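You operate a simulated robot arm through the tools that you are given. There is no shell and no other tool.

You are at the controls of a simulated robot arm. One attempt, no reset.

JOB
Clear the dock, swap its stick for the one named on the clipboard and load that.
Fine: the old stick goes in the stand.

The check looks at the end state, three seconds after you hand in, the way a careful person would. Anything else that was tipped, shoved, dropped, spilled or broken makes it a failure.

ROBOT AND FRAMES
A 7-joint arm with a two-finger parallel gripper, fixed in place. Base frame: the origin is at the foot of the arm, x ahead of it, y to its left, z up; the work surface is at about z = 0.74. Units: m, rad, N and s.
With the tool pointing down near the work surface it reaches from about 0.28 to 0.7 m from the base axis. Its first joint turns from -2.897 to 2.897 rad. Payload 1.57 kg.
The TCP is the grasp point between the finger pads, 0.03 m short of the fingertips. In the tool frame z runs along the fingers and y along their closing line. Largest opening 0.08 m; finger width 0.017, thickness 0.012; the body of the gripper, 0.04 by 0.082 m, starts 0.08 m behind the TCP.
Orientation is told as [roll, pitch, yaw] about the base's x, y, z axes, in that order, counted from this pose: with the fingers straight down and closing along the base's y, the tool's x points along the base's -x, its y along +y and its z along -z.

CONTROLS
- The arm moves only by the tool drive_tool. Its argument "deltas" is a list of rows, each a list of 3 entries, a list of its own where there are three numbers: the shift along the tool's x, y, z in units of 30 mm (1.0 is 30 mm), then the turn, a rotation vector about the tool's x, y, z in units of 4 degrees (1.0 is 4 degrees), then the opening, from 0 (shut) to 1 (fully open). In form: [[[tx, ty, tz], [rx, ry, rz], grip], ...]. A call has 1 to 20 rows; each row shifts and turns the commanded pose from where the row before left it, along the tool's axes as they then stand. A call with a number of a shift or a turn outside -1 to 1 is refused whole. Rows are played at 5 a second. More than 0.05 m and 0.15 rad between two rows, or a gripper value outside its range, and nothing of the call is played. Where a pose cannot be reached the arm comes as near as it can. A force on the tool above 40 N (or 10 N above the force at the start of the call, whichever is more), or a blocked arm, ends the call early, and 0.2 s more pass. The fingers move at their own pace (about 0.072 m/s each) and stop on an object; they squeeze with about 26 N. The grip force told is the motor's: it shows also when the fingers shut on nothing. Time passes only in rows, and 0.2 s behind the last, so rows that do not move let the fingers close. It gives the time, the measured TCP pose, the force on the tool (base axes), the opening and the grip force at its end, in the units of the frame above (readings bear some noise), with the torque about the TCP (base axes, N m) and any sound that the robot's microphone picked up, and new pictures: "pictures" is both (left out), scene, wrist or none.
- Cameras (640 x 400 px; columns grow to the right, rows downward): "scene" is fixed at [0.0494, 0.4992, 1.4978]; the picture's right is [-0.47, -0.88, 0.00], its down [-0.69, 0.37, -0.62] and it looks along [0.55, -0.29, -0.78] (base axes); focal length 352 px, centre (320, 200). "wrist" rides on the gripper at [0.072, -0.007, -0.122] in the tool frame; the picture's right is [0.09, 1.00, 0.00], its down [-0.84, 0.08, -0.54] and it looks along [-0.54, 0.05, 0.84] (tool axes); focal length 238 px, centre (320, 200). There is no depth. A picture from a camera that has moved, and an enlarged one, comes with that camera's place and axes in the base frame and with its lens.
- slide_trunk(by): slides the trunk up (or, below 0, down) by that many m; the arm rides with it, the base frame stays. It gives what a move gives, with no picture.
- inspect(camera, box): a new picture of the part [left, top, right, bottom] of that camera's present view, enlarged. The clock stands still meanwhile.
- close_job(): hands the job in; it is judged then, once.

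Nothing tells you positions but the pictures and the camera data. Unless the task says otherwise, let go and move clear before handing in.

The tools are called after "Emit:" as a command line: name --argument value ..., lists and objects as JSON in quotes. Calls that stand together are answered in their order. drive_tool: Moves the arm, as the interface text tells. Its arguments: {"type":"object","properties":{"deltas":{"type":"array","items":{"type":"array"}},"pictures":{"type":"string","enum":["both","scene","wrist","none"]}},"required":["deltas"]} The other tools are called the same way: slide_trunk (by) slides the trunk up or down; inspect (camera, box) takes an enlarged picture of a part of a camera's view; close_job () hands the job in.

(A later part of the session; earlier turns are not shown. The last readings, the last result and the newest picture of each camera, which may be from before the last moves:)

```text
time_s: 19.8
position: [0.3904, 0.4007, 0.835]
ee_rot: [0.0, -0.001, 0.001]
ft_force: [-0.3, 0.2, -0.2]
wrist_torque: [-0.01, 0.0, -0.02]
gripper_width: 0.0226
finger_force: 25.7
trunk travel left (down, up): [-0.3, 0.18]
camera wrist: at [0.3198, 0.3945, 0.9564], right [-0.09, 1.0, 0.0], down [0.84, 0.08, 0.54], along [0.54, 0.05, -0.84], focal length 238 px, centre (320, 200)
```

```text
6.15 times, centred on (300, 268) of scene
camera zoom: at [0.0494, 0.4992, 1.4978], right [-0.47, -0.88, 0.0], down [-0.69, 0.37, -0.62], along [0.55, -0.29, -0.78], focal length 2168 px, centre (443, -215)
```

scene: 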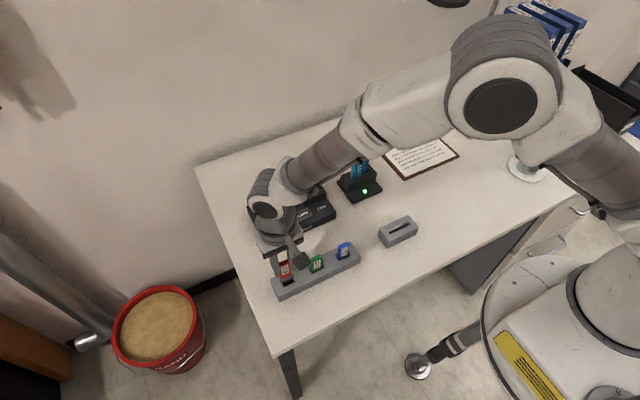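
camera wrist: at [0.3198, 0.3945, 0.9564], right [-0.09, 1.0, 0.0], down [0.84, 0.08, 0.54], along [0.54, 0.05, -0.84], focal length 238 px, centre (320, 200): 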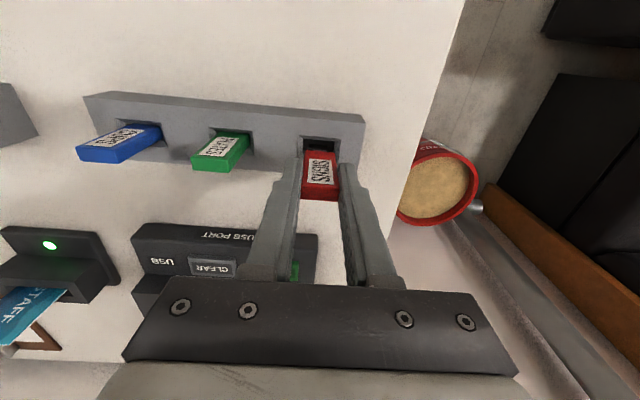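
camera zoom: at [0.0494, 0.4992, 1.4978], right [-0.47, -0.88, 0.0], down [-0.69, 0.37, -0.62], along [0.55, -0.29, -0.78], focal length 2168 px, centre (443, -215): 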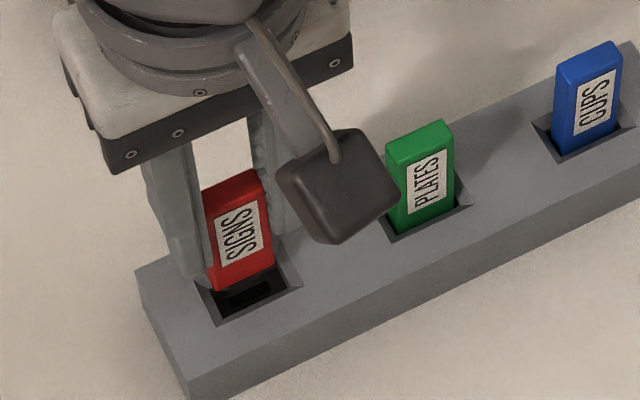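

The stick now lines up with the slot to under 1 mm. I'll lower it in small steps and watch the force.

Emit:
drive_tool --deltas '[[[0, -0.01, 0.15], [0, 0, 0], 0.0], [[0, 0, 0.15], [0, 0, 0], 0.0], [[0, 0, 0.15], [0, 0, 0], 0.0], [[0, 0, 0], [0, 0, 0], 0.0]]' --pictures "wrist"

Emit:
inspect --camera "wrist" --box '[260, 100, 380, 210]'

Emit:
inspect --camera "scene" --box '[270, 235, 330, 300]'

```text
time_s: 20.8
position: [0.3913, 0.3988, 0.8245]
ee_rot: [0.003, 0.0, 0.002]
ft_force: [-5.3, 1.0, 12.6]
wrist_torque: [0.01, 0.21, -0.01]
gripper_width: 0.0225
finger_force: 25.7
trunk travel left (down, up): [-0.3, 0.18]
camera wrist: at [0.32, 0.393, 0.9457], right [-0.09, 1.0, 0.0], down [0.84, 0.08, 0.54], along [0.54, 0.05, -0.84], focal length 238 px, centre (320, 200)
```

wrist: 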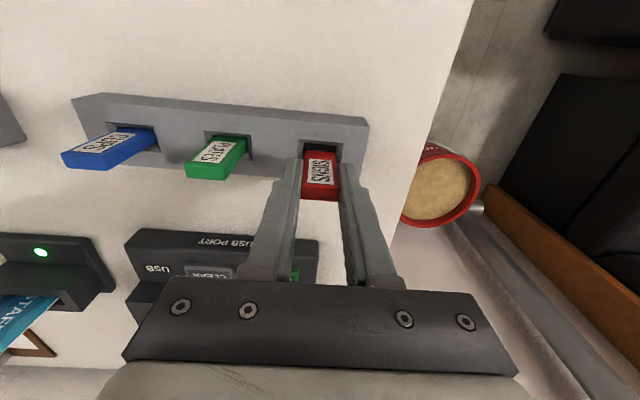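

```text
3.64 times, centred on (320, 155) of wrist
camera zoom: at [0.32, 0.393, 0.9457], right [-0.09, 1.0, 0.0], down [0.84, 0.08, 0.54], along [0.54, 0.05, -0.84], focal length 867 px, centre (320, 364)
```

zoom: 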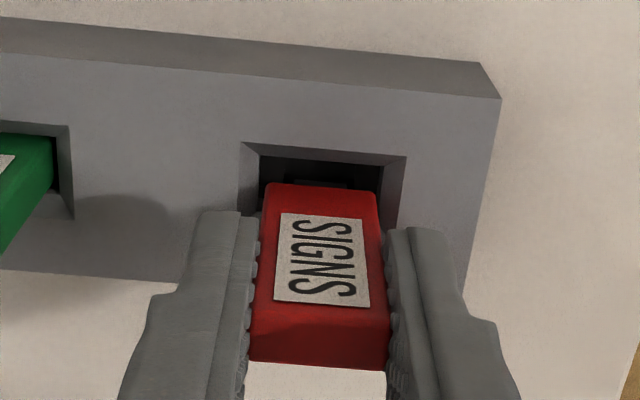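

```text
6.15 times, centred on (300, 268) of scene
camera zoom: at [0.0494, 0.4992, 1.4978], right [-0.47, -0.88, 0.0], down [-0.69, 0.37, -0.62], along [0.55, -0.29, -0.78], focal length 2168 px, centre (443, -215)
```

zoom: 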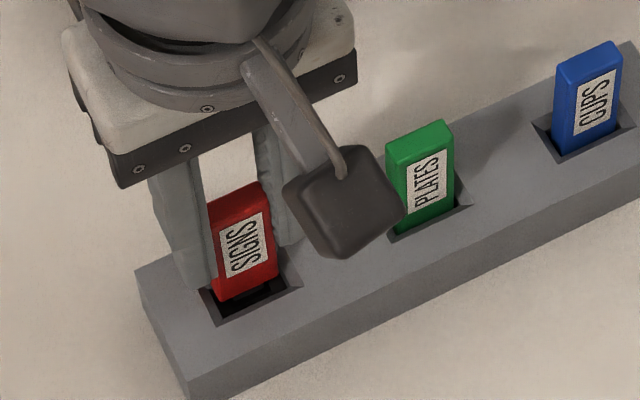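

The plug met resistance at TCP z=0.8245 (Fz 12.6 N, with Fx negative). The scene and wrist views agree best with the stand top near z=0.775 and the slot at x≈0.388, which puts the stick about 3 mm too far +x. I'll lift slightly, shift -x by 3 mm, and check.

Emit:
drive_tool --deltas '[[[0, 0, -0.25], [0, 0, 0], 0.0], [[0.1, 0, -0.1], [0, 0, 0], 0.0], [[0, 0, 0], [0, 0, 0], 0.0], [[0, 0, 0], [0, 0, 0], 0.0]]' --pictures "wrist"

Emit:
inspect --camera "wrist" --box '[260, 100, 380, 210]'

Emit:
inspect --camera "scene" --box '[275, 250, 315, 300]'

```text
time_s: 21.8
position: [0.3921, 0.3988, 0.8353]
ee_rot: [-0.001, 0.0, 0.0]
ft_force: [0.7, 0.2, -0.7]
wrist_torque: [0.02, 0.01, 0.0]
gripper_width: 0.0224
finger_force: 25.6
trunk travel left (down, up): [-0.3, 0.18]
camera wrist: at [0.3196, 0.3925, 0.9552], right [-0.09, 1.0, 0.0], down [0.84, 0.08, 0.54], along [0.54, 0.05, -0.84], focal length 238 px, centre (320, 200)
```

wrist: 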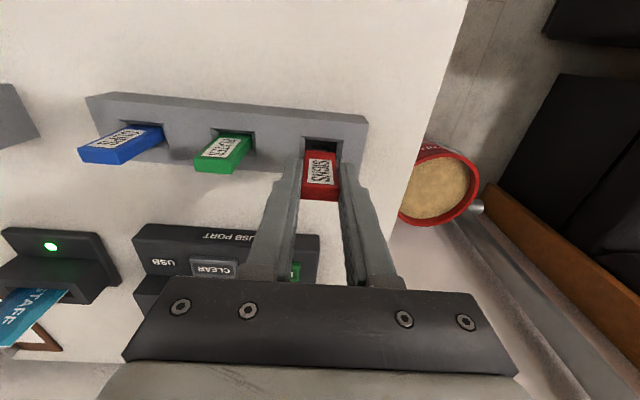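

```text
3.64 times, centred on (320, 155) of wrist
camera zoom: at [0.3196, 0.3925, 0.9552], right [-0.09, 1.0, 0.0], down [0.84, 0.08, 0.54], along [0.54, 0.05, -0.84], focal length 867 px, centre (320, 364)
```

zoom: 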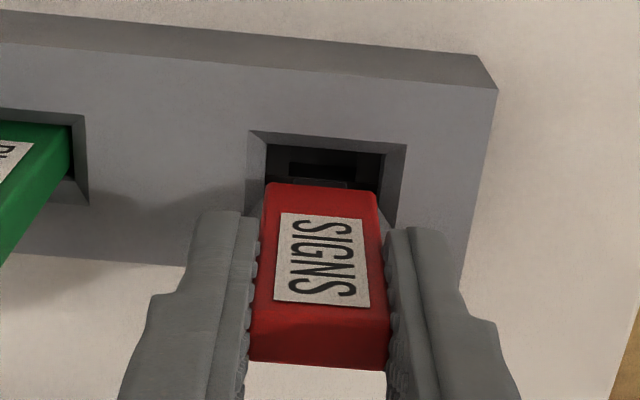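

```text
8.00 times, centred on (295, 275) of scene
camera zoom: at [0.0494, 0.4992, 1.4978], right [-0.47, -0.88, 0.0], down [-0.69, 0.37, -0.62], along [0.55, -0.29, -0.78], focal length 2818 px, centre (520, -400)
```

zoom: 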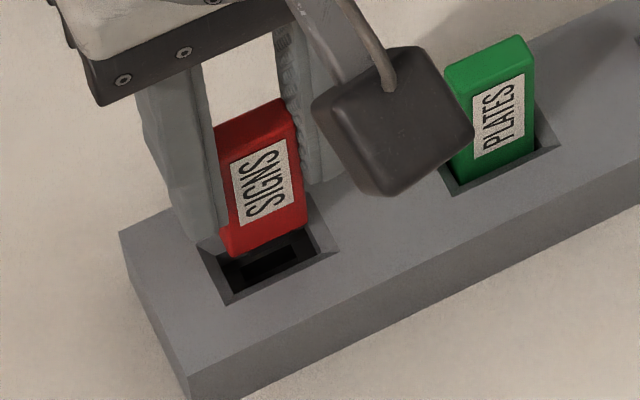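

The picture shows the tool hardly moved in x relative to the slot. I'll shift again by a little and compare.

Emit:
drive_tool --deltas '[[[0.08, 0.04, 0], [0, 0, 0], 0.0], [[0, 0, 0], [0, 0, 0], 0.0], [[0, 0, 0], [0, 0, 0], 0.0]]' --pictures "wrist"

Emit:
inspect --camera "wrist" --box '[260, 100, 380, 210]'

Emit:
inspect --camera "scene" --box '[275, 250, 315, 300]'

```text
time_s: 22.6
position: [0.3882, 0.3997, 0.8337]
ee_rot: [0.001, 0.0, -0.002]
ft_force: [-0.6, -0.1, -0.4]
wrist_torque: [-0.02, 0.01, 0.0]
gripper_width: 0.0223
finger_force: 26.2
trunk travel left (down, up): [-0.3, 0.18]
camera wrist: at [0.3166, 0.3939, 0.9555], right [-0.09, 1.0, 0.0], down [0.84, 0.08, 0.54], along [0.54, 0.05, -0.84], focal length 238 px, centre (320, 200)
```

wrist: 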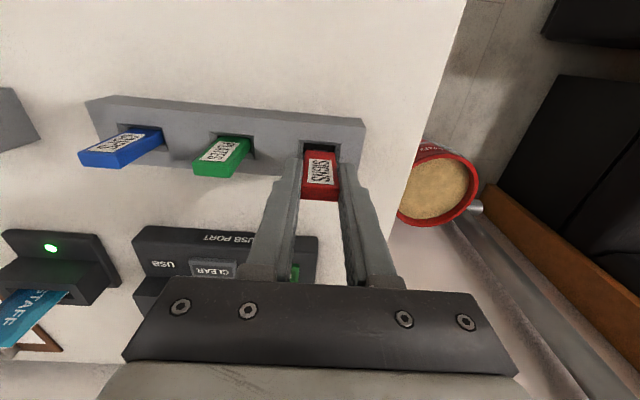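

```text
3.64 times, centred on (320, 155) of wrist
camera zoom: at [0.3166, 0.3939, 0.9555], right [-0.09, 1.0, 0.0], down [0.84, 0.08, 0.54], along [0.54, 0.05, -0.84], focal length 867 px, centre (320, 364)
```

zoom: 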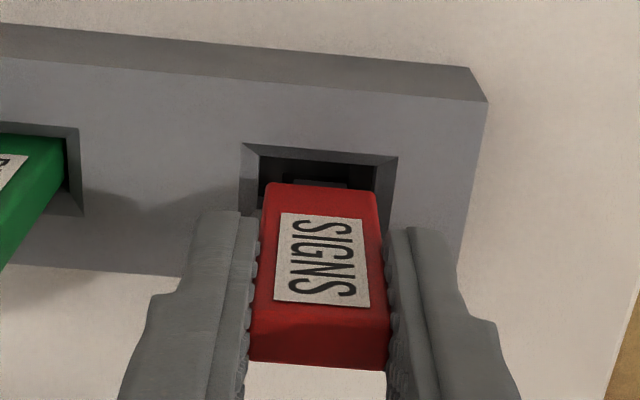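

```text
8.00 times, centred on (295, 275) of scene
camera zoom: at [0.0494, 0.4992, 1.4978], right [-0.47, -0.88, 0.0], down [-0.69, 0.37, -0.62], along [0.55, -0.29, -0.78], focal length 2818 px, centre (520, -400)
```

zoom: 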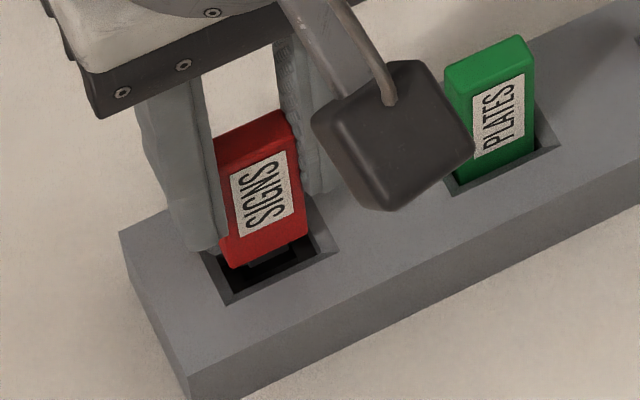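

That shift registered, with TCP x now about 0.388. The slot now fits the same geometry that I saw at the dock, so I'll lower again in small steps.

Emit:
drive_tool --deltas '[[[0, -0.015, 0.12], [0, 0, 0], 0.0], [[0, 0, 0.12], [0, 0, 0], 0.0], [[0, 0, 0.1], [0, 0, 0], 0.0], [[0, 0, 0], [0, 0, 0], 0.0]]' --pictures "wrist"

Emit:
inspect --camera "wrist" --box '[260, 100, 380, 210]'

Emit:
inspect --camera "scene" --box '[275, 250, 315, 300]'

```text
time_s: 23.6
position: [0.388, 0.4013, 0.8227]
ee_rot: [0.001, 0.002, 0.0]
ft_force: [-0.7, 0.7, -0.7]
wrist_torque: [0.02, 0.04, 0.03]
gripper_width: 0.0226
finger_force: 26.3
trunk travel left (down, up): [-0.3, 0.18]
camera wrist: at [0.3168, 0.3935, 0.9451], right [-0.09, 1.0, 0.0], down [0.84, 0.08, 0.54], along [0.54, 0.05, -0.84], focal length 238 px, centre (320, 200)
```

wrist: 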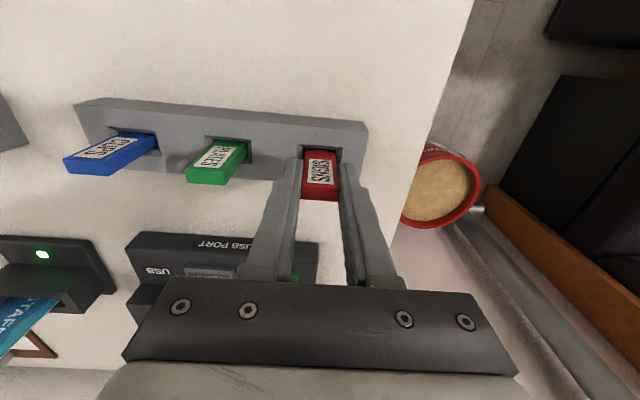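

```text
3.64 times, centred on (320, 155) of wrist
camera zoom: at [0.3168, 0.3935, 0.9451], right [-0.09, 1.0, 0.0], down [0.84, 0.08, 0.54], along [0.54, 0.05, -0.84], focal length 867 px, centre (320, 364)
```

zoom: 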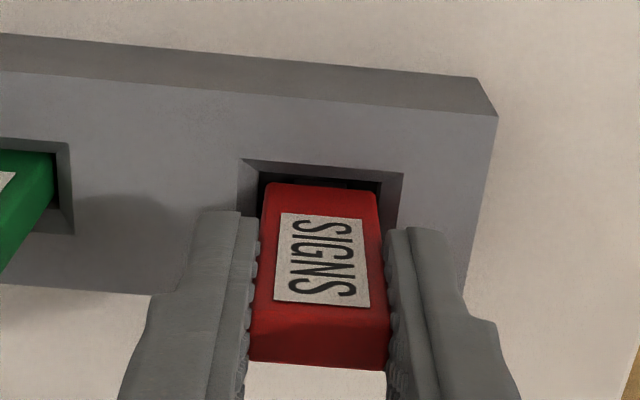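

```text
8.00 times, centred on (295, 275) of scene
camera zoom: at [0.0494, 0.4992, 1.4978], right [-0.47, -0.88, 0.0], down [-0.69, 0.37, -0.62], along [0.55, -0.29, -0.78], focal length 2818 px, centre (520, -400)
```

zoom: 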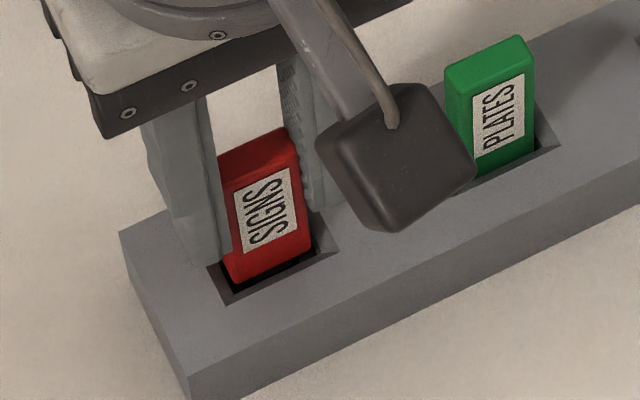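

No contact at z=0.8227 this time, so the plug is passing into the slot. I'll continue gently.

Emit:
drive_tool --deltas '[[[0, 0, 0.08], [0, 0, 0], 0.0], [[0, 0, 0.08], [0, 0, 0], 0.0], [[0, 0, 0], [0, 0, 0], 0.0]]' --pictures "wrist"

Emit:
inspect --camera "wrist" --box '[260, 100, 380, 210]'

Emit:
inspect --camera "scene" --box '[275, 250, 315, 300]'

```text
time_s: 24.4
position: [0.3863, 0.4006, 0.8188]
ee_rot: [0.001, 0.001, 0.0]
ft_force: [0.3, 0.2, 0.0]
wrist_torque: [-0.01, 0.01, -0.01]
gripper_width: 0.0226
finger_force: 26.0
trunk travel left (down, up): [-0.3, 0.18]
camera wrist: at [0.3166, 0.3937, 0.9398], right [-0.09, 1.0, 0.0], down [0.84, 0.08, 0.54], along [0.54, 0.05, -0.84], focal length 238 px, centre (320, 200)
```

wrist: 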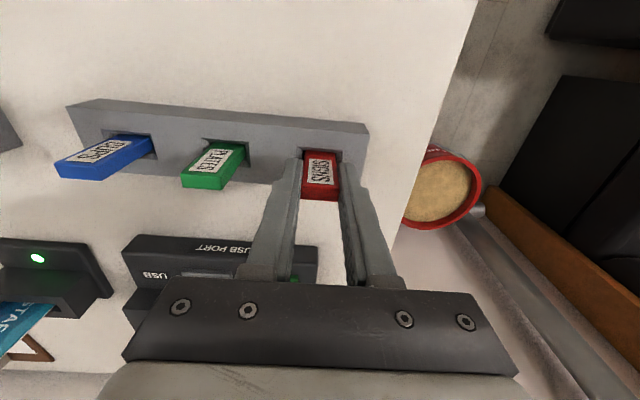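

```text
3.64 times, centred on (320, 155) of wrist
camera zoom: at [0.3166, 0.3937, 0.9398], right [-0.09, 1.0, 0.0], down [0.84, 0.08, 0.54], along [0.54, 0.05, -0.84], focal length 867 px, centre (320, 364)
```

zoom: 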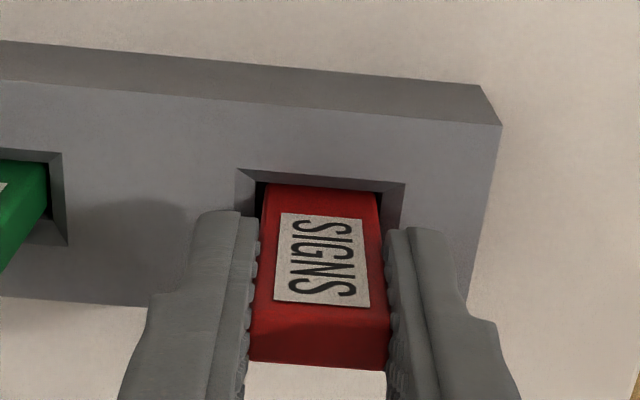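

```text
8.00 times, centred on (295, 275) of scene
camera zoom: at [0.0494, 0.4992, 1.4978], right [-0.47, -0.88, 0.0], down [-0.69, 0.37, -0.62], along [0.55, -0.29, -0.78], focal length 2818 px, centre (520, -400)
```

zoom: 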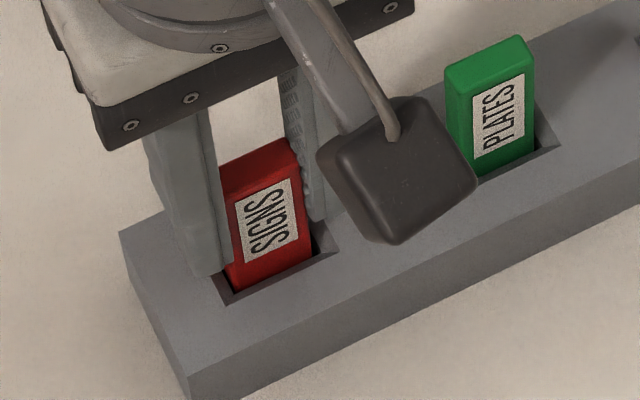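

The slot edge in view is within about 2 mm of how it looked when the stick was seated in the dock. I'll ease down the rest.

Emit:
drive_tool --deltas '[[[0, 0, 0.05], [0, 0, 0], 0.0], [[0, 0, 0.04], [0, 0, 0], 0.0], [[0, 0, 0], [0, 0, 0], 0.0]]' --pictures "wrist"

Emit:
inspect --camera "wrist" --box '[260, 100, 380, 210]'

Emit:
inspect --camera "scene" --box '[275, 250, 315, 300]'

```text
time_s: 25.2
position: [0.3874, 0.4001, 0.8158]
ee_rot: [0.001, 0.001, 0.0]
ft_force: [-0.5, -0.6, 1.0]
wrist_torque: [0.0, -0.01, -0.02]
gripper_width: 0.0225
finger_force: 25.8
trunk travel left (down, up): [-0.3, 0.18]
camera wrist: at [0.3159, 0.3934, 0.9372], right [-0.09, 1.0, 0.0], down [0.84, 0.08, 0.54], along [0.54, 0.05, -0.84], focal length 238 px, centre (320, 200)
```

wrist: 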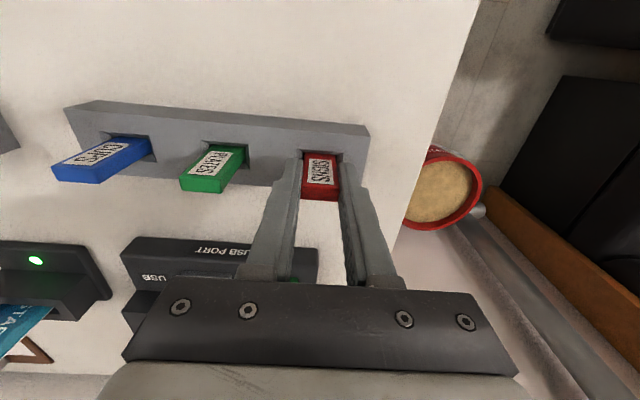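

```text
3.64 times, centred on (320, 155) of wrist
camera zoom: at [0.3159, 0.3934, 0.9372], right [-0.09, 1.0, 0.0], down [0.84, 0.08, 0.54], along [0.54, 0.05, -0.84], focal length 867 px, centre (320, 364)
```

zoom: 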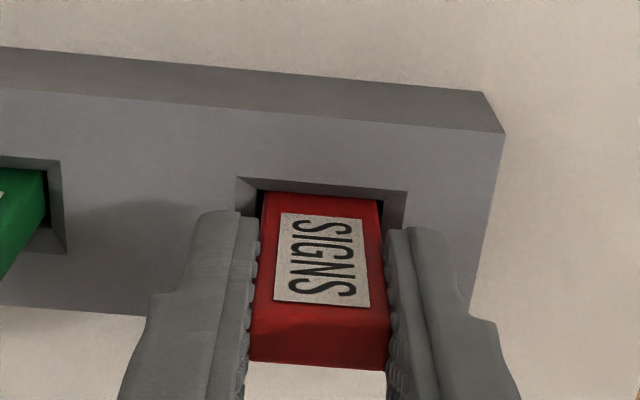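

```text
8.00 times, centred on (295, 275) of scene
camera zoom: at [0.0494, 0.4992, 1.4978], right [-0.47, -0.88, 0.0], down [-0.69, 0.37, -0.62], along [0.55, -0.29, -0.78], focal length 2818 px, centre (520, -400)
```

zoom: 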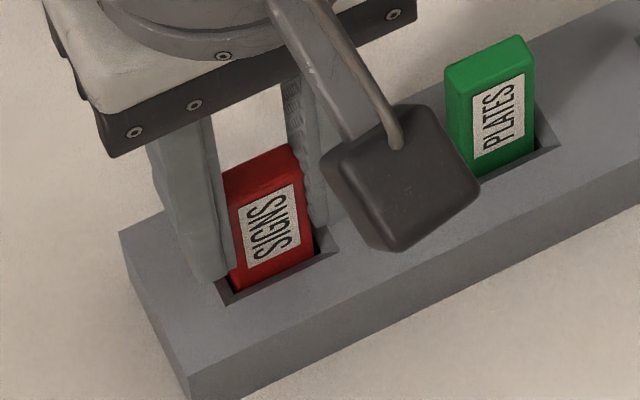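

There's still no contact force, so I'll carry on in about 1 mm steps until the stick bottoms out.

Emit:
drive_tool --deltas '[[[0, 0, 0.04], [0, 0, 0], 0.0], [[0, 0, 0.03], [0, 0, 0], 0.0], [[0, 0, 0], [0, 0, 0], 0.0]]' --pictures "wrist"

Emit:
inspect --camera "wrist" --box '[260, 100, 380, 210]'

Emit:
inspect --camera "scene" --box '[275, 250, 315, 300]'

```text
time_s: 26.0
position: [0.3869, 0.4006, 0.8142]
ee_rot: [0.0, -0.001, 0.0]
ft_force: [-1.2, -2.6, 9.6]
wrist_torque: [-0.16, 0.06, -0.02]
gripper_width: 0.0224
finger_force: 26.4
trunk travel left (down, up): [-0.3, 0.18]
camera wrist: at [0.3159, 0.3931, 0.9363], right [-0.09, 1.0, 0.0], down [0.84, 0.08, 0.54], along [0.54, 0.05, -0.84], focal length 238 px, centre (320, 200)
```

wrist: 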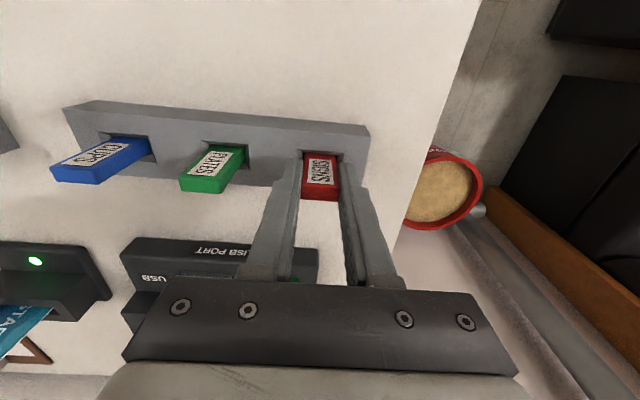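

```text
3.64 times, centred on (320, 155) of wrist
camera zoom: at [0.3159, 0.3931, 0.9363], right [-0.09, 1.0, 0.0], down [0.84, 0.08, 0.54], along [0.54, 0.05, -0.84], focal length 867 px, centre (320, 364)
```

zoom: 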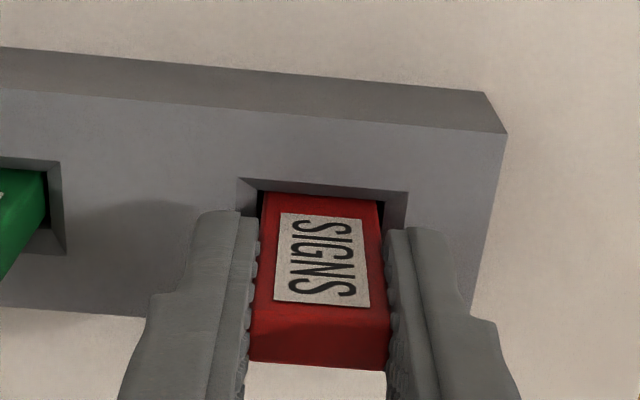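

```text
8.00 times, centred on (295, 275) of scene
camera zoom: at [0.0494, 0.4992, 1.4978], right [-0.47, -0.88, 0.0], down [-0.69, 0.37, -0.62], along [0.55, -0.29, -0.78], focal length 2818 px, centre (520, -400)
```

zoom: 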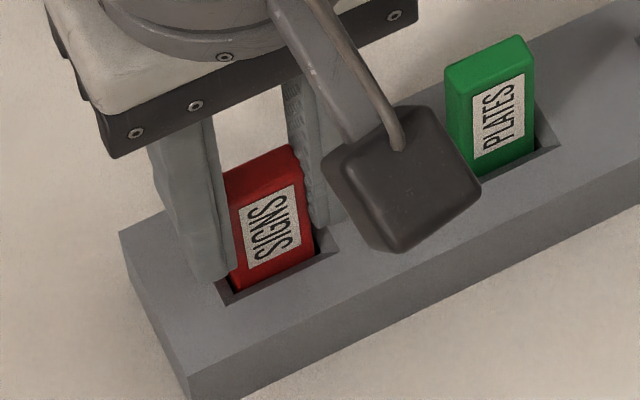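

The stick bottomed out at TCP z≈0.814 with 9.6 N, and its top matches the green stick's height, so it's seated. I'll open the fingers partway and check.

Emit:
drive_tool --deltas '[[[0, 0, 0], [0, 0, 0], 0.35], [[0, 0, 0], [0, 0, 0], 0.55], [[0, 0, 0], [0, 0, 0], 0.55]]' --pictures "wrist"

Emit:
inspect --camera "wrist" --box '[250, 100, 390, 220]'

Emit:
inspect --camera "scene" --box '[275, 240, 325, 300]'

```text
time_s: 26.8
position: [0.3878, 0.4006, 0.8137]
ee_rot: [0.0, 0.0, -0.001]
ft_force: [-0.6, 0.3, 0.2]
wrist_torque: [0.01, 0.03, -0.02]
gripper_width: 0.0441
finger_force: 0.1
trunk travel left (down, up): [-0.3, 0.18]
camera wrist: at [0.3161, 0.3933, 0.9354], right [-0.09, 1.0, 0.0], down [0.84, 0.08, 0.54], along [0.54, 0.05, -0.84], focal length 238 px, centre (320, 200)
```

wrist: 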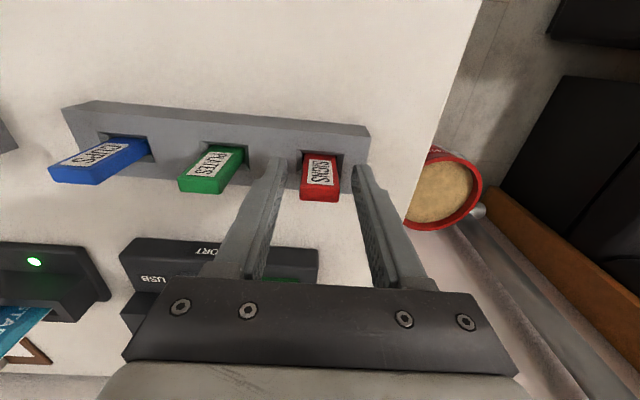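

```text
3.33 times, centred on (320, 160) of wrist
camera zoom: at [0.3161, 0.3933, 0.9354], right [-0.09, 1.0, 0.0], down [0.84, 0.08, 0.54], along [0.54, 0.05, -0.84], focal length 794 px, centre (320, 333)
```

zoom: 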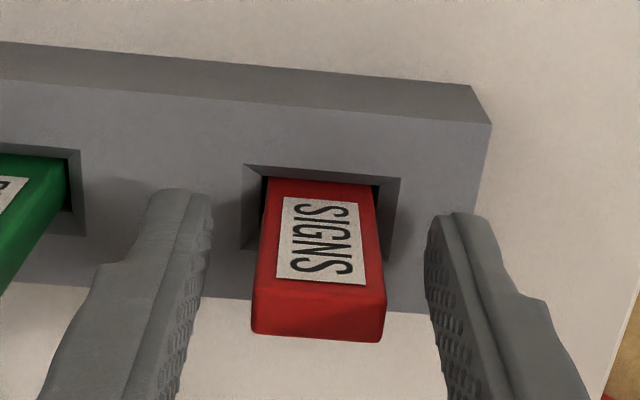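

```text
6.67 times, centred on (300, 270) of scene
camera zoom: at [0.0494, 0.4992, 1.4978], right [-0.47, -0.88, 0.0], down [-0.69, 0.37, -0.62], along [0.55, -0.29, -0.78], focal length 2348 px, centre (453, -267)
```

zoom: 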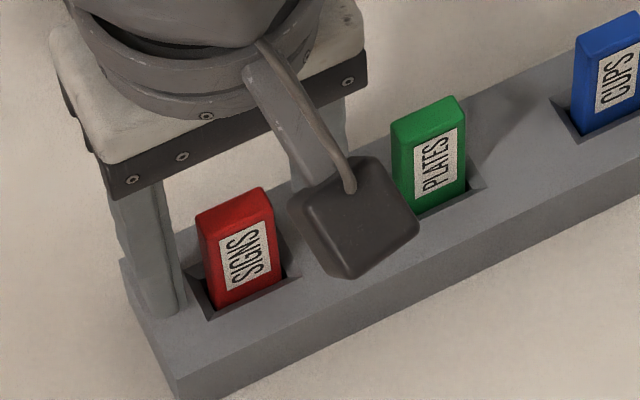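

Red is upright and seated next to green. I'll rise straight up and move over the blue CUPS stick, at y≈0.255 and the same x.

Emit:
drive_tool --deltas '[[[0, 0, -0.4], [0, 0, 0], 0.55], [[0, 0, -0.8], [0, 0, 0], 0.55], [[0, 0, -0.8], [0, 0, 0], 0.55], [[0, 0, -0.8], [0, 0, 0], 0.55], [[0, 0, -0.6], [0, 0, 0], 0.55], [[0, -0.8, 0], [0, 0, 0], 0.55], [[0, -0.8, 0], [0, 0, 0], 0.55], [[0, -0.8, 0], [0, 0, 0], 0.55], [[0, -0.8, 0], [0, 0, 0], 0.55], [[0, -0.8, 0], [0, 0, 0], 0.55], [[0, -0.8, 0], [0, 0, 0], 0.55], [[0, 0, 0], [0, 0, 0], 0.55]]'

Emit:
inspect --camera "wrist" --box '[230, 60, 410, 220]'

Emit:
inspect --camera "scene" --box '[270, 210, 370, 300]'

```text
time_s: 29.4
position: [0.3871, 0.2592, 0.9155]
ee_rot: [0.0, 0.0, -0.001]
ft_force: [0.3, -0.5, -0.5]
wrist_torque: [-0.02, -0.02, 0.01]
gripper_width: 0.0438
finger_force: 0.0
trunk travel left (down, up): [-0.3, 0.18]
camera wrist: at [0.3153, 0.2522, 1.0378], right [-0.09, 1.0, 0.0], down [0.84, 0.08, 0.54], along [0.54, 0.05, -0.84], focal length 238 px, centre (320, 200)
```

scene: 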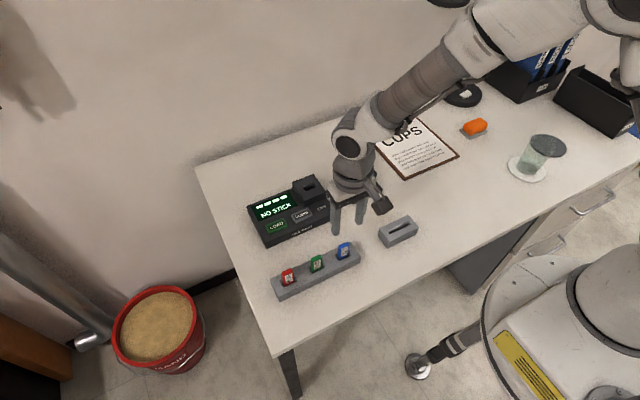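
wrist: 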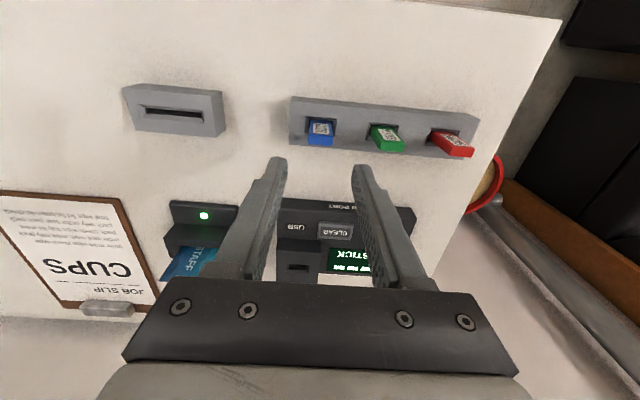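

```text
2.50 times, centred on (320, 140) of wrist
camera zoom: at [0.3153, 0.2522, 1.0378], right [-0.09, 1.0, 0.0], down [0.84, 0.08, 0.54], along [0.54, 0.05, -0.84], focal length 596 px, centre (320, 350)
```

zoom: 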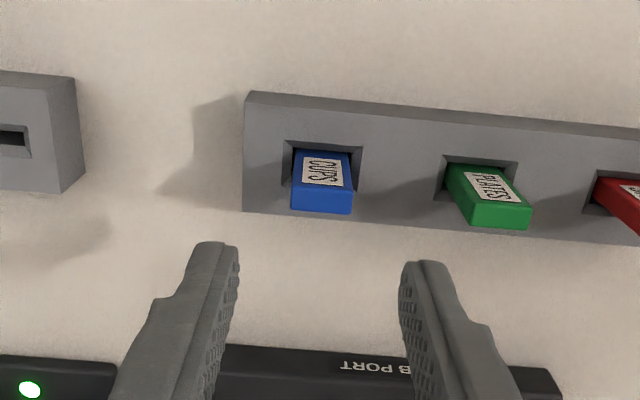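

```text
4.44 times, centred on (320, 255) of scene
camera zoom: at [0.0494, 0.4992, 1.4978], right [-0.47, -0.88, 0.0], down [-0.69, 0.37, -0.62], along [0.55, -0.29, -0.78], focal length 1566 px, centre (320, -44)
```

zoom: 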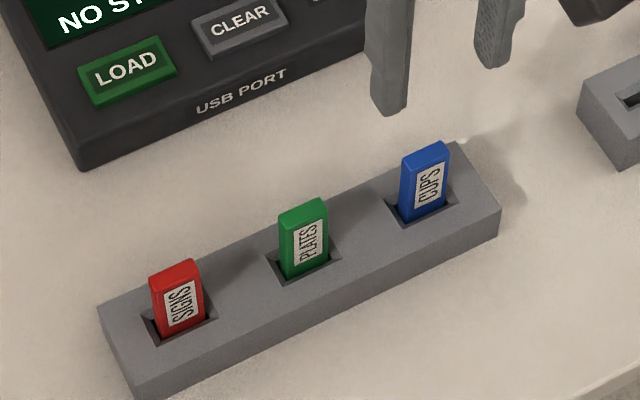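

Red, green and blue all look equally seated. Blue's top is about 2 mm ahead of the TCP in x and centred in y. I'll correct x, come down partway, and check.

Emit:
drive_tool --deltas '[[[-0.077, 0.015, 0.4], [0, 0, 0], 0.55], [[0, 0, 0.7], [0, 0, 0], 0.55], [[0, 0, 0.7], [0, 0, 0], 0.55], [[0, 0, 0.5], [0, 0, 0], 0.55], [[0, 0, 0], [0, 0, 0], 0.55]]' --pictures "wrist"

Emit:
inspect --camera "wrist" --box '[220, 100, 440, 260]'

Emit:
inspect --camera "scene" --box '[300, 200, 390, 280]'

```text
time_s: 30.6
position: [0.3908, 0.2575, 0.8456]
ee_rot: [0.001, 0.001, 0.001]
ft_force: [0.0, -0.4, -0.4]
wrist_torque: [0.02, -0.04, 0.01]
gripper_width: 0.0442
finger_force: 0.0
trunk travel left (down, up): [-0.3, 0.18]
camera wrist: at [0.3197, 0.2504, 0.9685], right [-0.09, 1.0, 0.0], down [0.84, 0.08, 0.54], along [0.54, 0.05, -0.84], focal length 238 px, centre (320, 200)
```

wrist: 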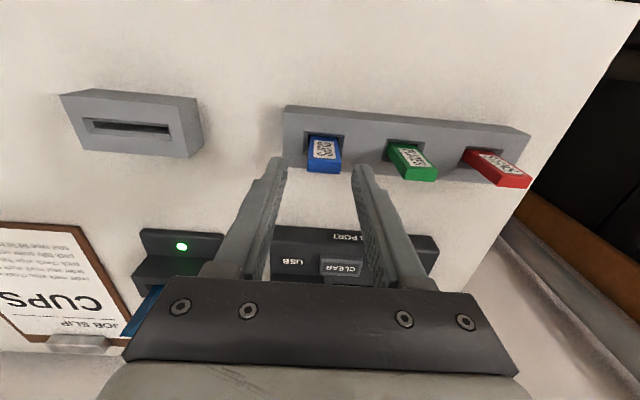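

```text
2.50 times, centred on (330, 180) of wrist
camera zoom: at [0.3197, 0.2504, 0.9685], right [-0.09, 1.0, 0.0], down [0.84, 0.08, 0.54], along [0.54, 0.05, -0.84], focal length 596 px, centre (295, 250)
```

zoom: 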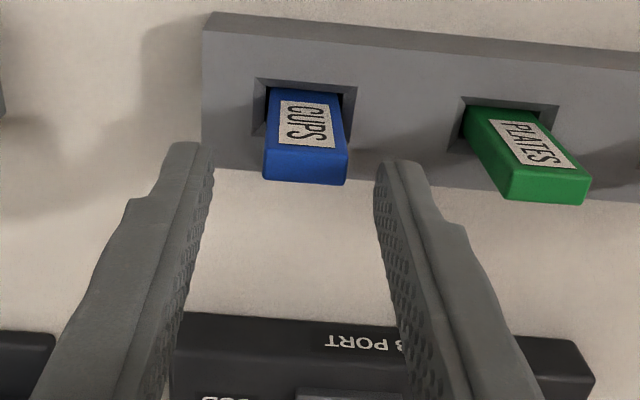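

```text
5.00 times, centred on (345, 240) of scene
camera zoom: at [0.0494, 0.4992, 1.4978], right [-0.47, -0.88, 0.0], down [-0.69, 0.37, -0.62], along [0.55, -0.29, -0.78], focal length 1761 px, centre (195, 0)
```

zoom: 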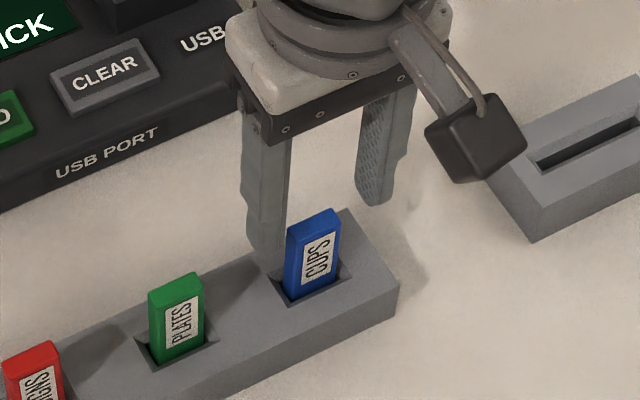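

At this height blue sits about 4 mm behind and 2 mm to the +y side of where red was when I gripped it. I'll correct both and recheck before going lower.

Emit:
drive_tool --deltas '[[[0.125, 0.075, 0], [0, 0, 0], 0.55], [[0, 0, 0], [0, 0, 0], 0.55], [[0, 0, 0], [0, 0, 0], 0.55]]' --pictures "wrist"

Emit:
inspect --camera "wrist" --box '[220, 100, 440, 260]'

```text
time_s: 31.4
position: [0.3863, 0.2589, 0.8458]
ee_rot: [-0.001, 0.001, -0.001]
ft_force: [-0.7, 0.6, 0.0]
wrist_torque: [-0.03, 0.02, 0.02]
gripper_width: 0.0443
finger_force: 0.1
trunk travel left (down, up): [-0.3, 0.18]
camera wrist: at [0.315, 0.2518, 0.9681], right [-0.09, 1.0, 0.0], down [0.84, 0.08, 0.54], along [0.54, 0.05, -0.84], focal length 238 px, centre (320, 200)
```

wrist: 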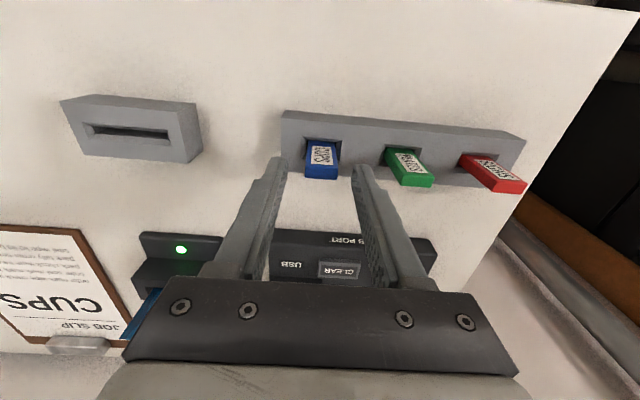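

```text
2.50 times, centred on (330, 180) of wrist
camera zoom: at [0.315, 0.2518, 0.9681], right [-0.09, 1.0, 0.0], down [0.84, 0.08, 0.54], along [0.54, 0.05, -0.84], focal length 596 px, centre (295, 250)
```

zoom: 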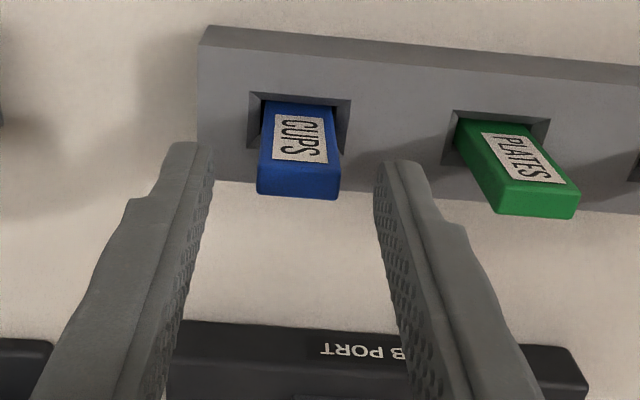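

Blue now sits in the view just as red did before its grip. I'll lower to the same grip height and check before closing.

Emit:
drive_tool --deltas '[[[0, 0.02, 0.4], [0, 0, 0], 0.55], [[0, 0, 0.4], [0, 0, 0], 0.55], [[0, 0, 0.22], [0, 0, 0], 0.55], [[0, 0, 0], [0, 0, 0], 0.55]]' --pictures "wrist"

Emit:
inspect --camera "wrist" --box '[220, 100, 440, 260]'

Emit:
inspect --camera "scene" --box '[300, 200, 390, 280]'

```text
time_s: 32.4
position: [0.386, 0.2595, 0.8148]
ee_rot: [0.001, 0.0, -0.002]
ft_force: [-0.8, 0.1, 0.1]
wrist_torque: [0.0, -0.02, -0.04]
gripper_width: 0.0442
finger_force: 0.0
trunk travel left (down, up): [-0.3, 0.18]
camera wrist: at [0.3147, 0.2522, 0.9371], right [-0.09, 1.0, 0.0], down [0.84, 0.08, 0.54], along [0.54, 0.05, -0.84], focal length 238 px, centre (320, 200)
```

wrist: 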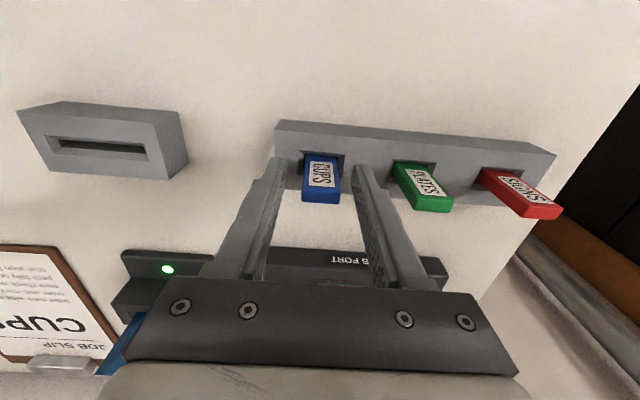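

```text
2.50 times, centred on (330, 180) of wrist
camera zoom: at [0.3147, 0.2522, 0.9371], right [-0.09, 1.0, 0.0], down [0.84, 0.08, 0.54], along [0.54, 0.05, -0.84], focal length 596 px, centre (295, 250)
```

zoom: 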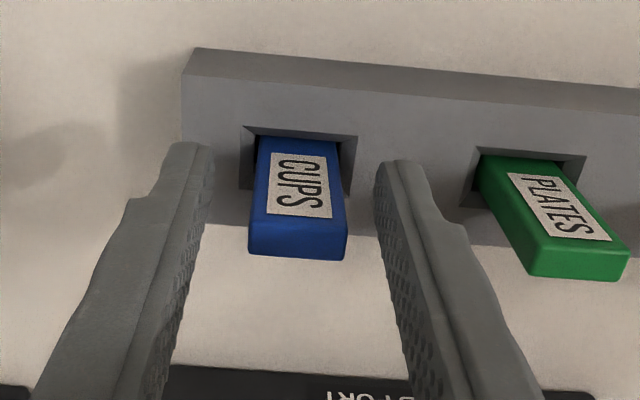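

```text
5.00 times, centred on (345, 240) of scene
camera zoom: at [0.0494, 0.4992, 1.4978], right [-0.47, -0.88, 0.0], down [-0.69, 0.37, -0.62], along [0.55, -0.29, -0.78], focal length 1761 px, centre (195, 0)
```

zoom: 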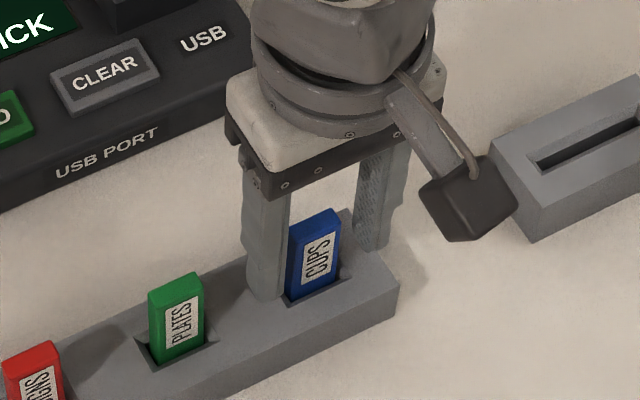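

Blue is centred in y but about 2 mm forward of where red sat in the grip. I'll nudge +x by 2 mm so the grip matches, then close.

Emit:
drive_tool --deltas '[[[-0.07, 0, 0], [0, 0, 0], 0.55], [[0, 0, 0], [0, 0, 0], 0.55], [[0, 0, 0], [0, 0, 0], 0.55]]' --pictures "wrist"

Emit:
inspect --camera "wrist" --box '[220, 100, 440, 260]'

```text
time_s: 33.2
position: [0.3882, 0.2581, 0.8148]
ee_rot: [0.0, 0.0, 0.001]
ft_force: [0.3, -0.3, 0.4]
wrist_torque: [0.02, -0.05, -0.02]
gripper_width: 0.0439
finger_force: 0.0
trunk travel left (down, up): [-0.3, 0.18]
camera wrist: at [0.3167, 0.2514, 0.937], right [-0.09, 1.0, 0.0], down [0.84, 0.08, 0.54], along [0.54, 0.05, -0.84], focal length 238 px, centre (320, 200)
```

wrist: 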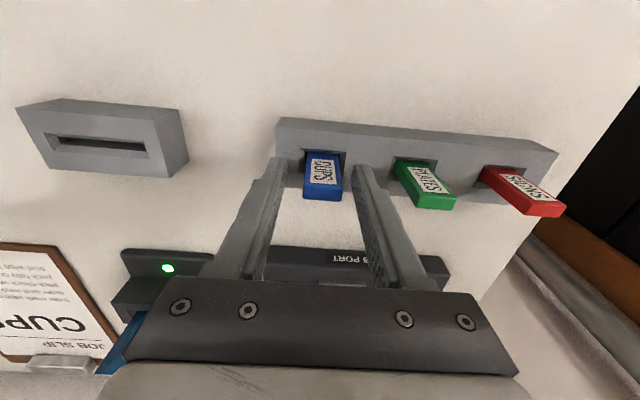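

```text
2.50 times, centred on (330, 180) of wrist
camera zoom: at [0.3167, 0.2514, 0.937], right [-0.09, 1.0, 0.0], down [0.84, 0.08, 0.54], along [0.54, 0.05, -0.84], focal length 596 px, centre (295, 250)
```

zoom: 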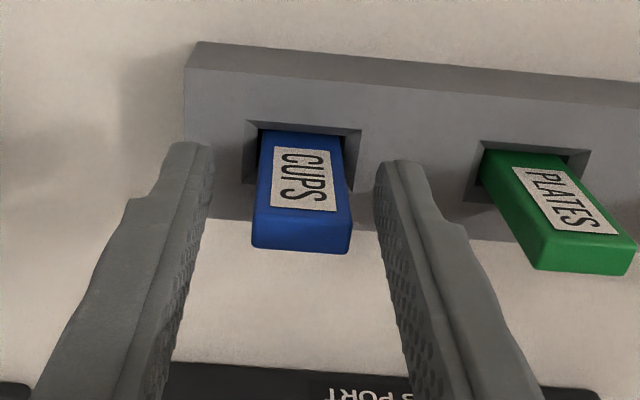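

The grip position now matches. I'll close on blue.

Emit:
drive_tool --deltas '[[[0, 0.03, 0], [0, 0, 0], 0.55], [[0, 0, 0], [0, 0, 0], 0.35], [[0, 0, 0], [0, 0, 0], 0.0], [[0, 0, 0], [0, 0, 0], 0.0], [[0, 0, 0], [0, 0, 0], 0.0]]' --pictures "wrist"

Emit:
inspect --camera "wrist" --box '[220, 100, 440, 260]'

```text
time_s: 34.4
position: [0.3889, 0.2591, 0.8159]
ee_rot: [0.0, 0.001, 0.0]
ft_force: [0.2, 0.2, 0.2]
wrist_torque: [-0.01, 0.03, -0.02]
gripper_width: 0.0223
finger_force: 25.6
trunk travel left (down, up): [-0.3, 0.18]
camera wrist: at [0.3167, 0.2524, 0.9374], right [-0.09, 1.0, 0.0], down [0.84, 0.08, 0.54], along [0.54, 0.05, -0.84], focal length 238 px, centre (320, 200)
```

wrist: 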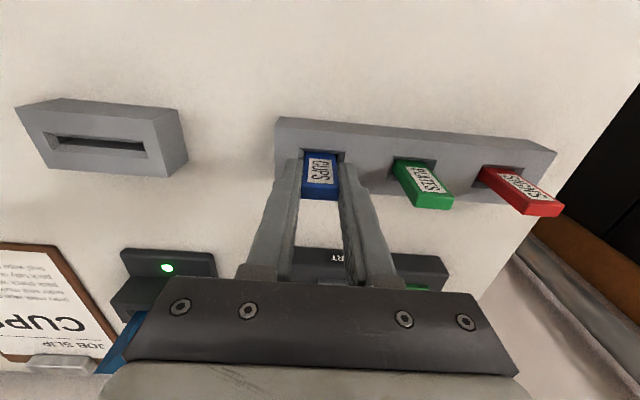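

```text
2.50 times, centred on (330, 180) of wrist
camera zoom: at [0.3167, 0.2524, 0.9374], right [-0.09, 1.0, 0.0], down [0.84, 0.08, 0.54], along [0.54, 0.05, -0.84], focal length 596 px, centre (295, 250)
```

zoom: 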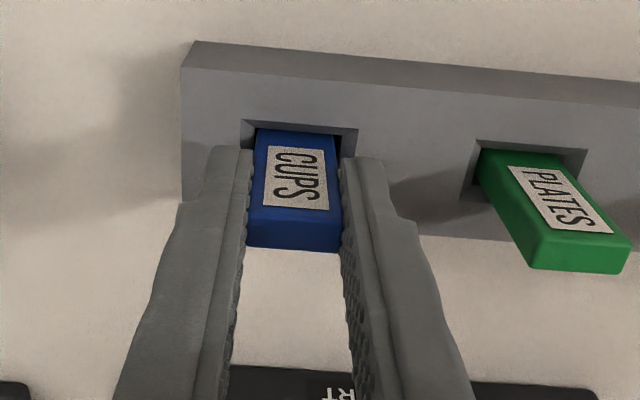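

I have blue firmly at 22.3 mm, so I'll pull it straight up.

Emit:
drive_tool --deltas '[[[0, 0, -0.15], [0, 0, 0], 0.0], [[0, 0, -0.2], [0, 0, 0], 0.0], [[0, 0, -0.3], [0, 0, 0], 0.0], [[0, 0, -0.4], [0, 0, 0], 0.0], [[0, 0, -0.5], [0, 0, 0], 0.0], [[0, 0, -0.6], [0, 0, 0], 0.0], [[0, 0, -0.7], [0, 0, 0], 0.0], [[0, 0, -0.7], [0, 0, 0], 0.0], [[0, 0, -0.7], [0, 0, 0], 0.0], [[0, 0, 0], [0, 0, 0], 0.0]]'

Emit:
inspect --camera "scene" --box '[260, 190, 380, 300]'

Emit:
inspect --camera "wrist" --box '[220, 80, 440, 240]'

```text
time_s: 36.6
position: [0.3896, 0.2591, 0.9436]
ee_rot: [0.0, -0.002, 0.0]
ft_force: [-1.3, -0.4, 0.2]
wrist_torque: [-0.01, 0.0, 0.01]
gripper_width: 0.0221
finger_force: 26.1
trunk travel left (down, up): [-0.3, 0.18]
camera wrist: at [0.317, 0.253, 1.0649], right [-0.09, 1.0, 0.0], down [0.84, 0.08, 0.54], along [0.54, 0.05, -0.84], focal length 238 px, centre (320, 200)
```

scene: 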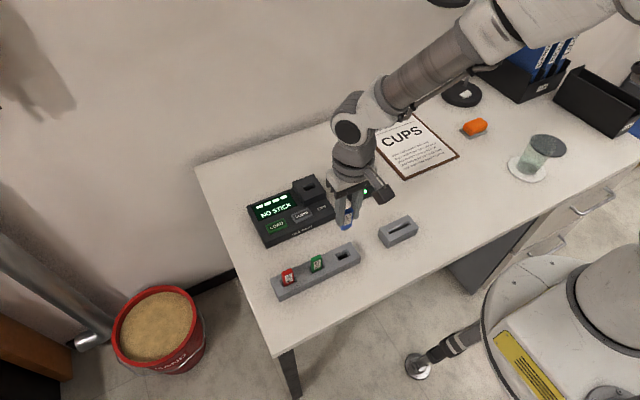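
wrist: 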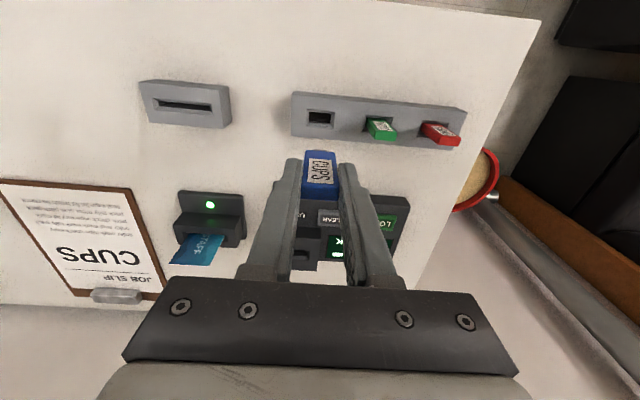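

```text
3.64 times, centred on (320, 245) of scene
camera zoom: at [0.0494, 0.4992, 1.4978], right [-0.47, -0.88, 0.0], down [-0.69, 0.37, -0.62], along [0.55, -0.29, -0.78], focal length 1281 px, centre (320, 36)
```

zoom: 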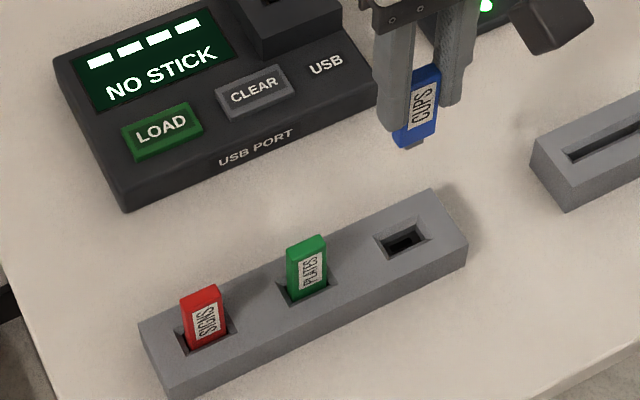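

```text
2.50 times, centred on (330, 160) of wrist
camera zoom: at [0.317, 0.253, 1.0649], right [-0.09, 1.0, 0.0], down [0.84, 0.08, 0.54], along [0.54, 0.05, -0.84], focal length 596 px, centre (295, 300)
```

zoom: 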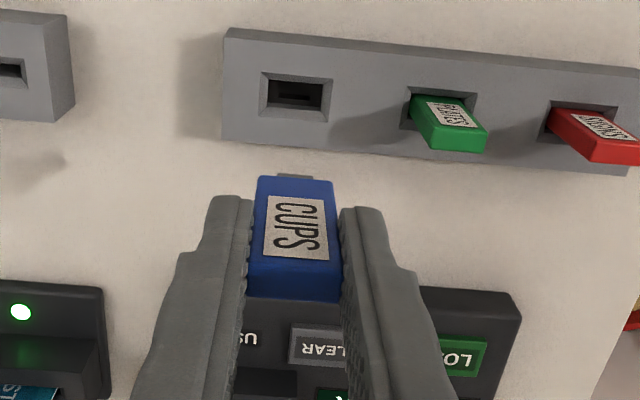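

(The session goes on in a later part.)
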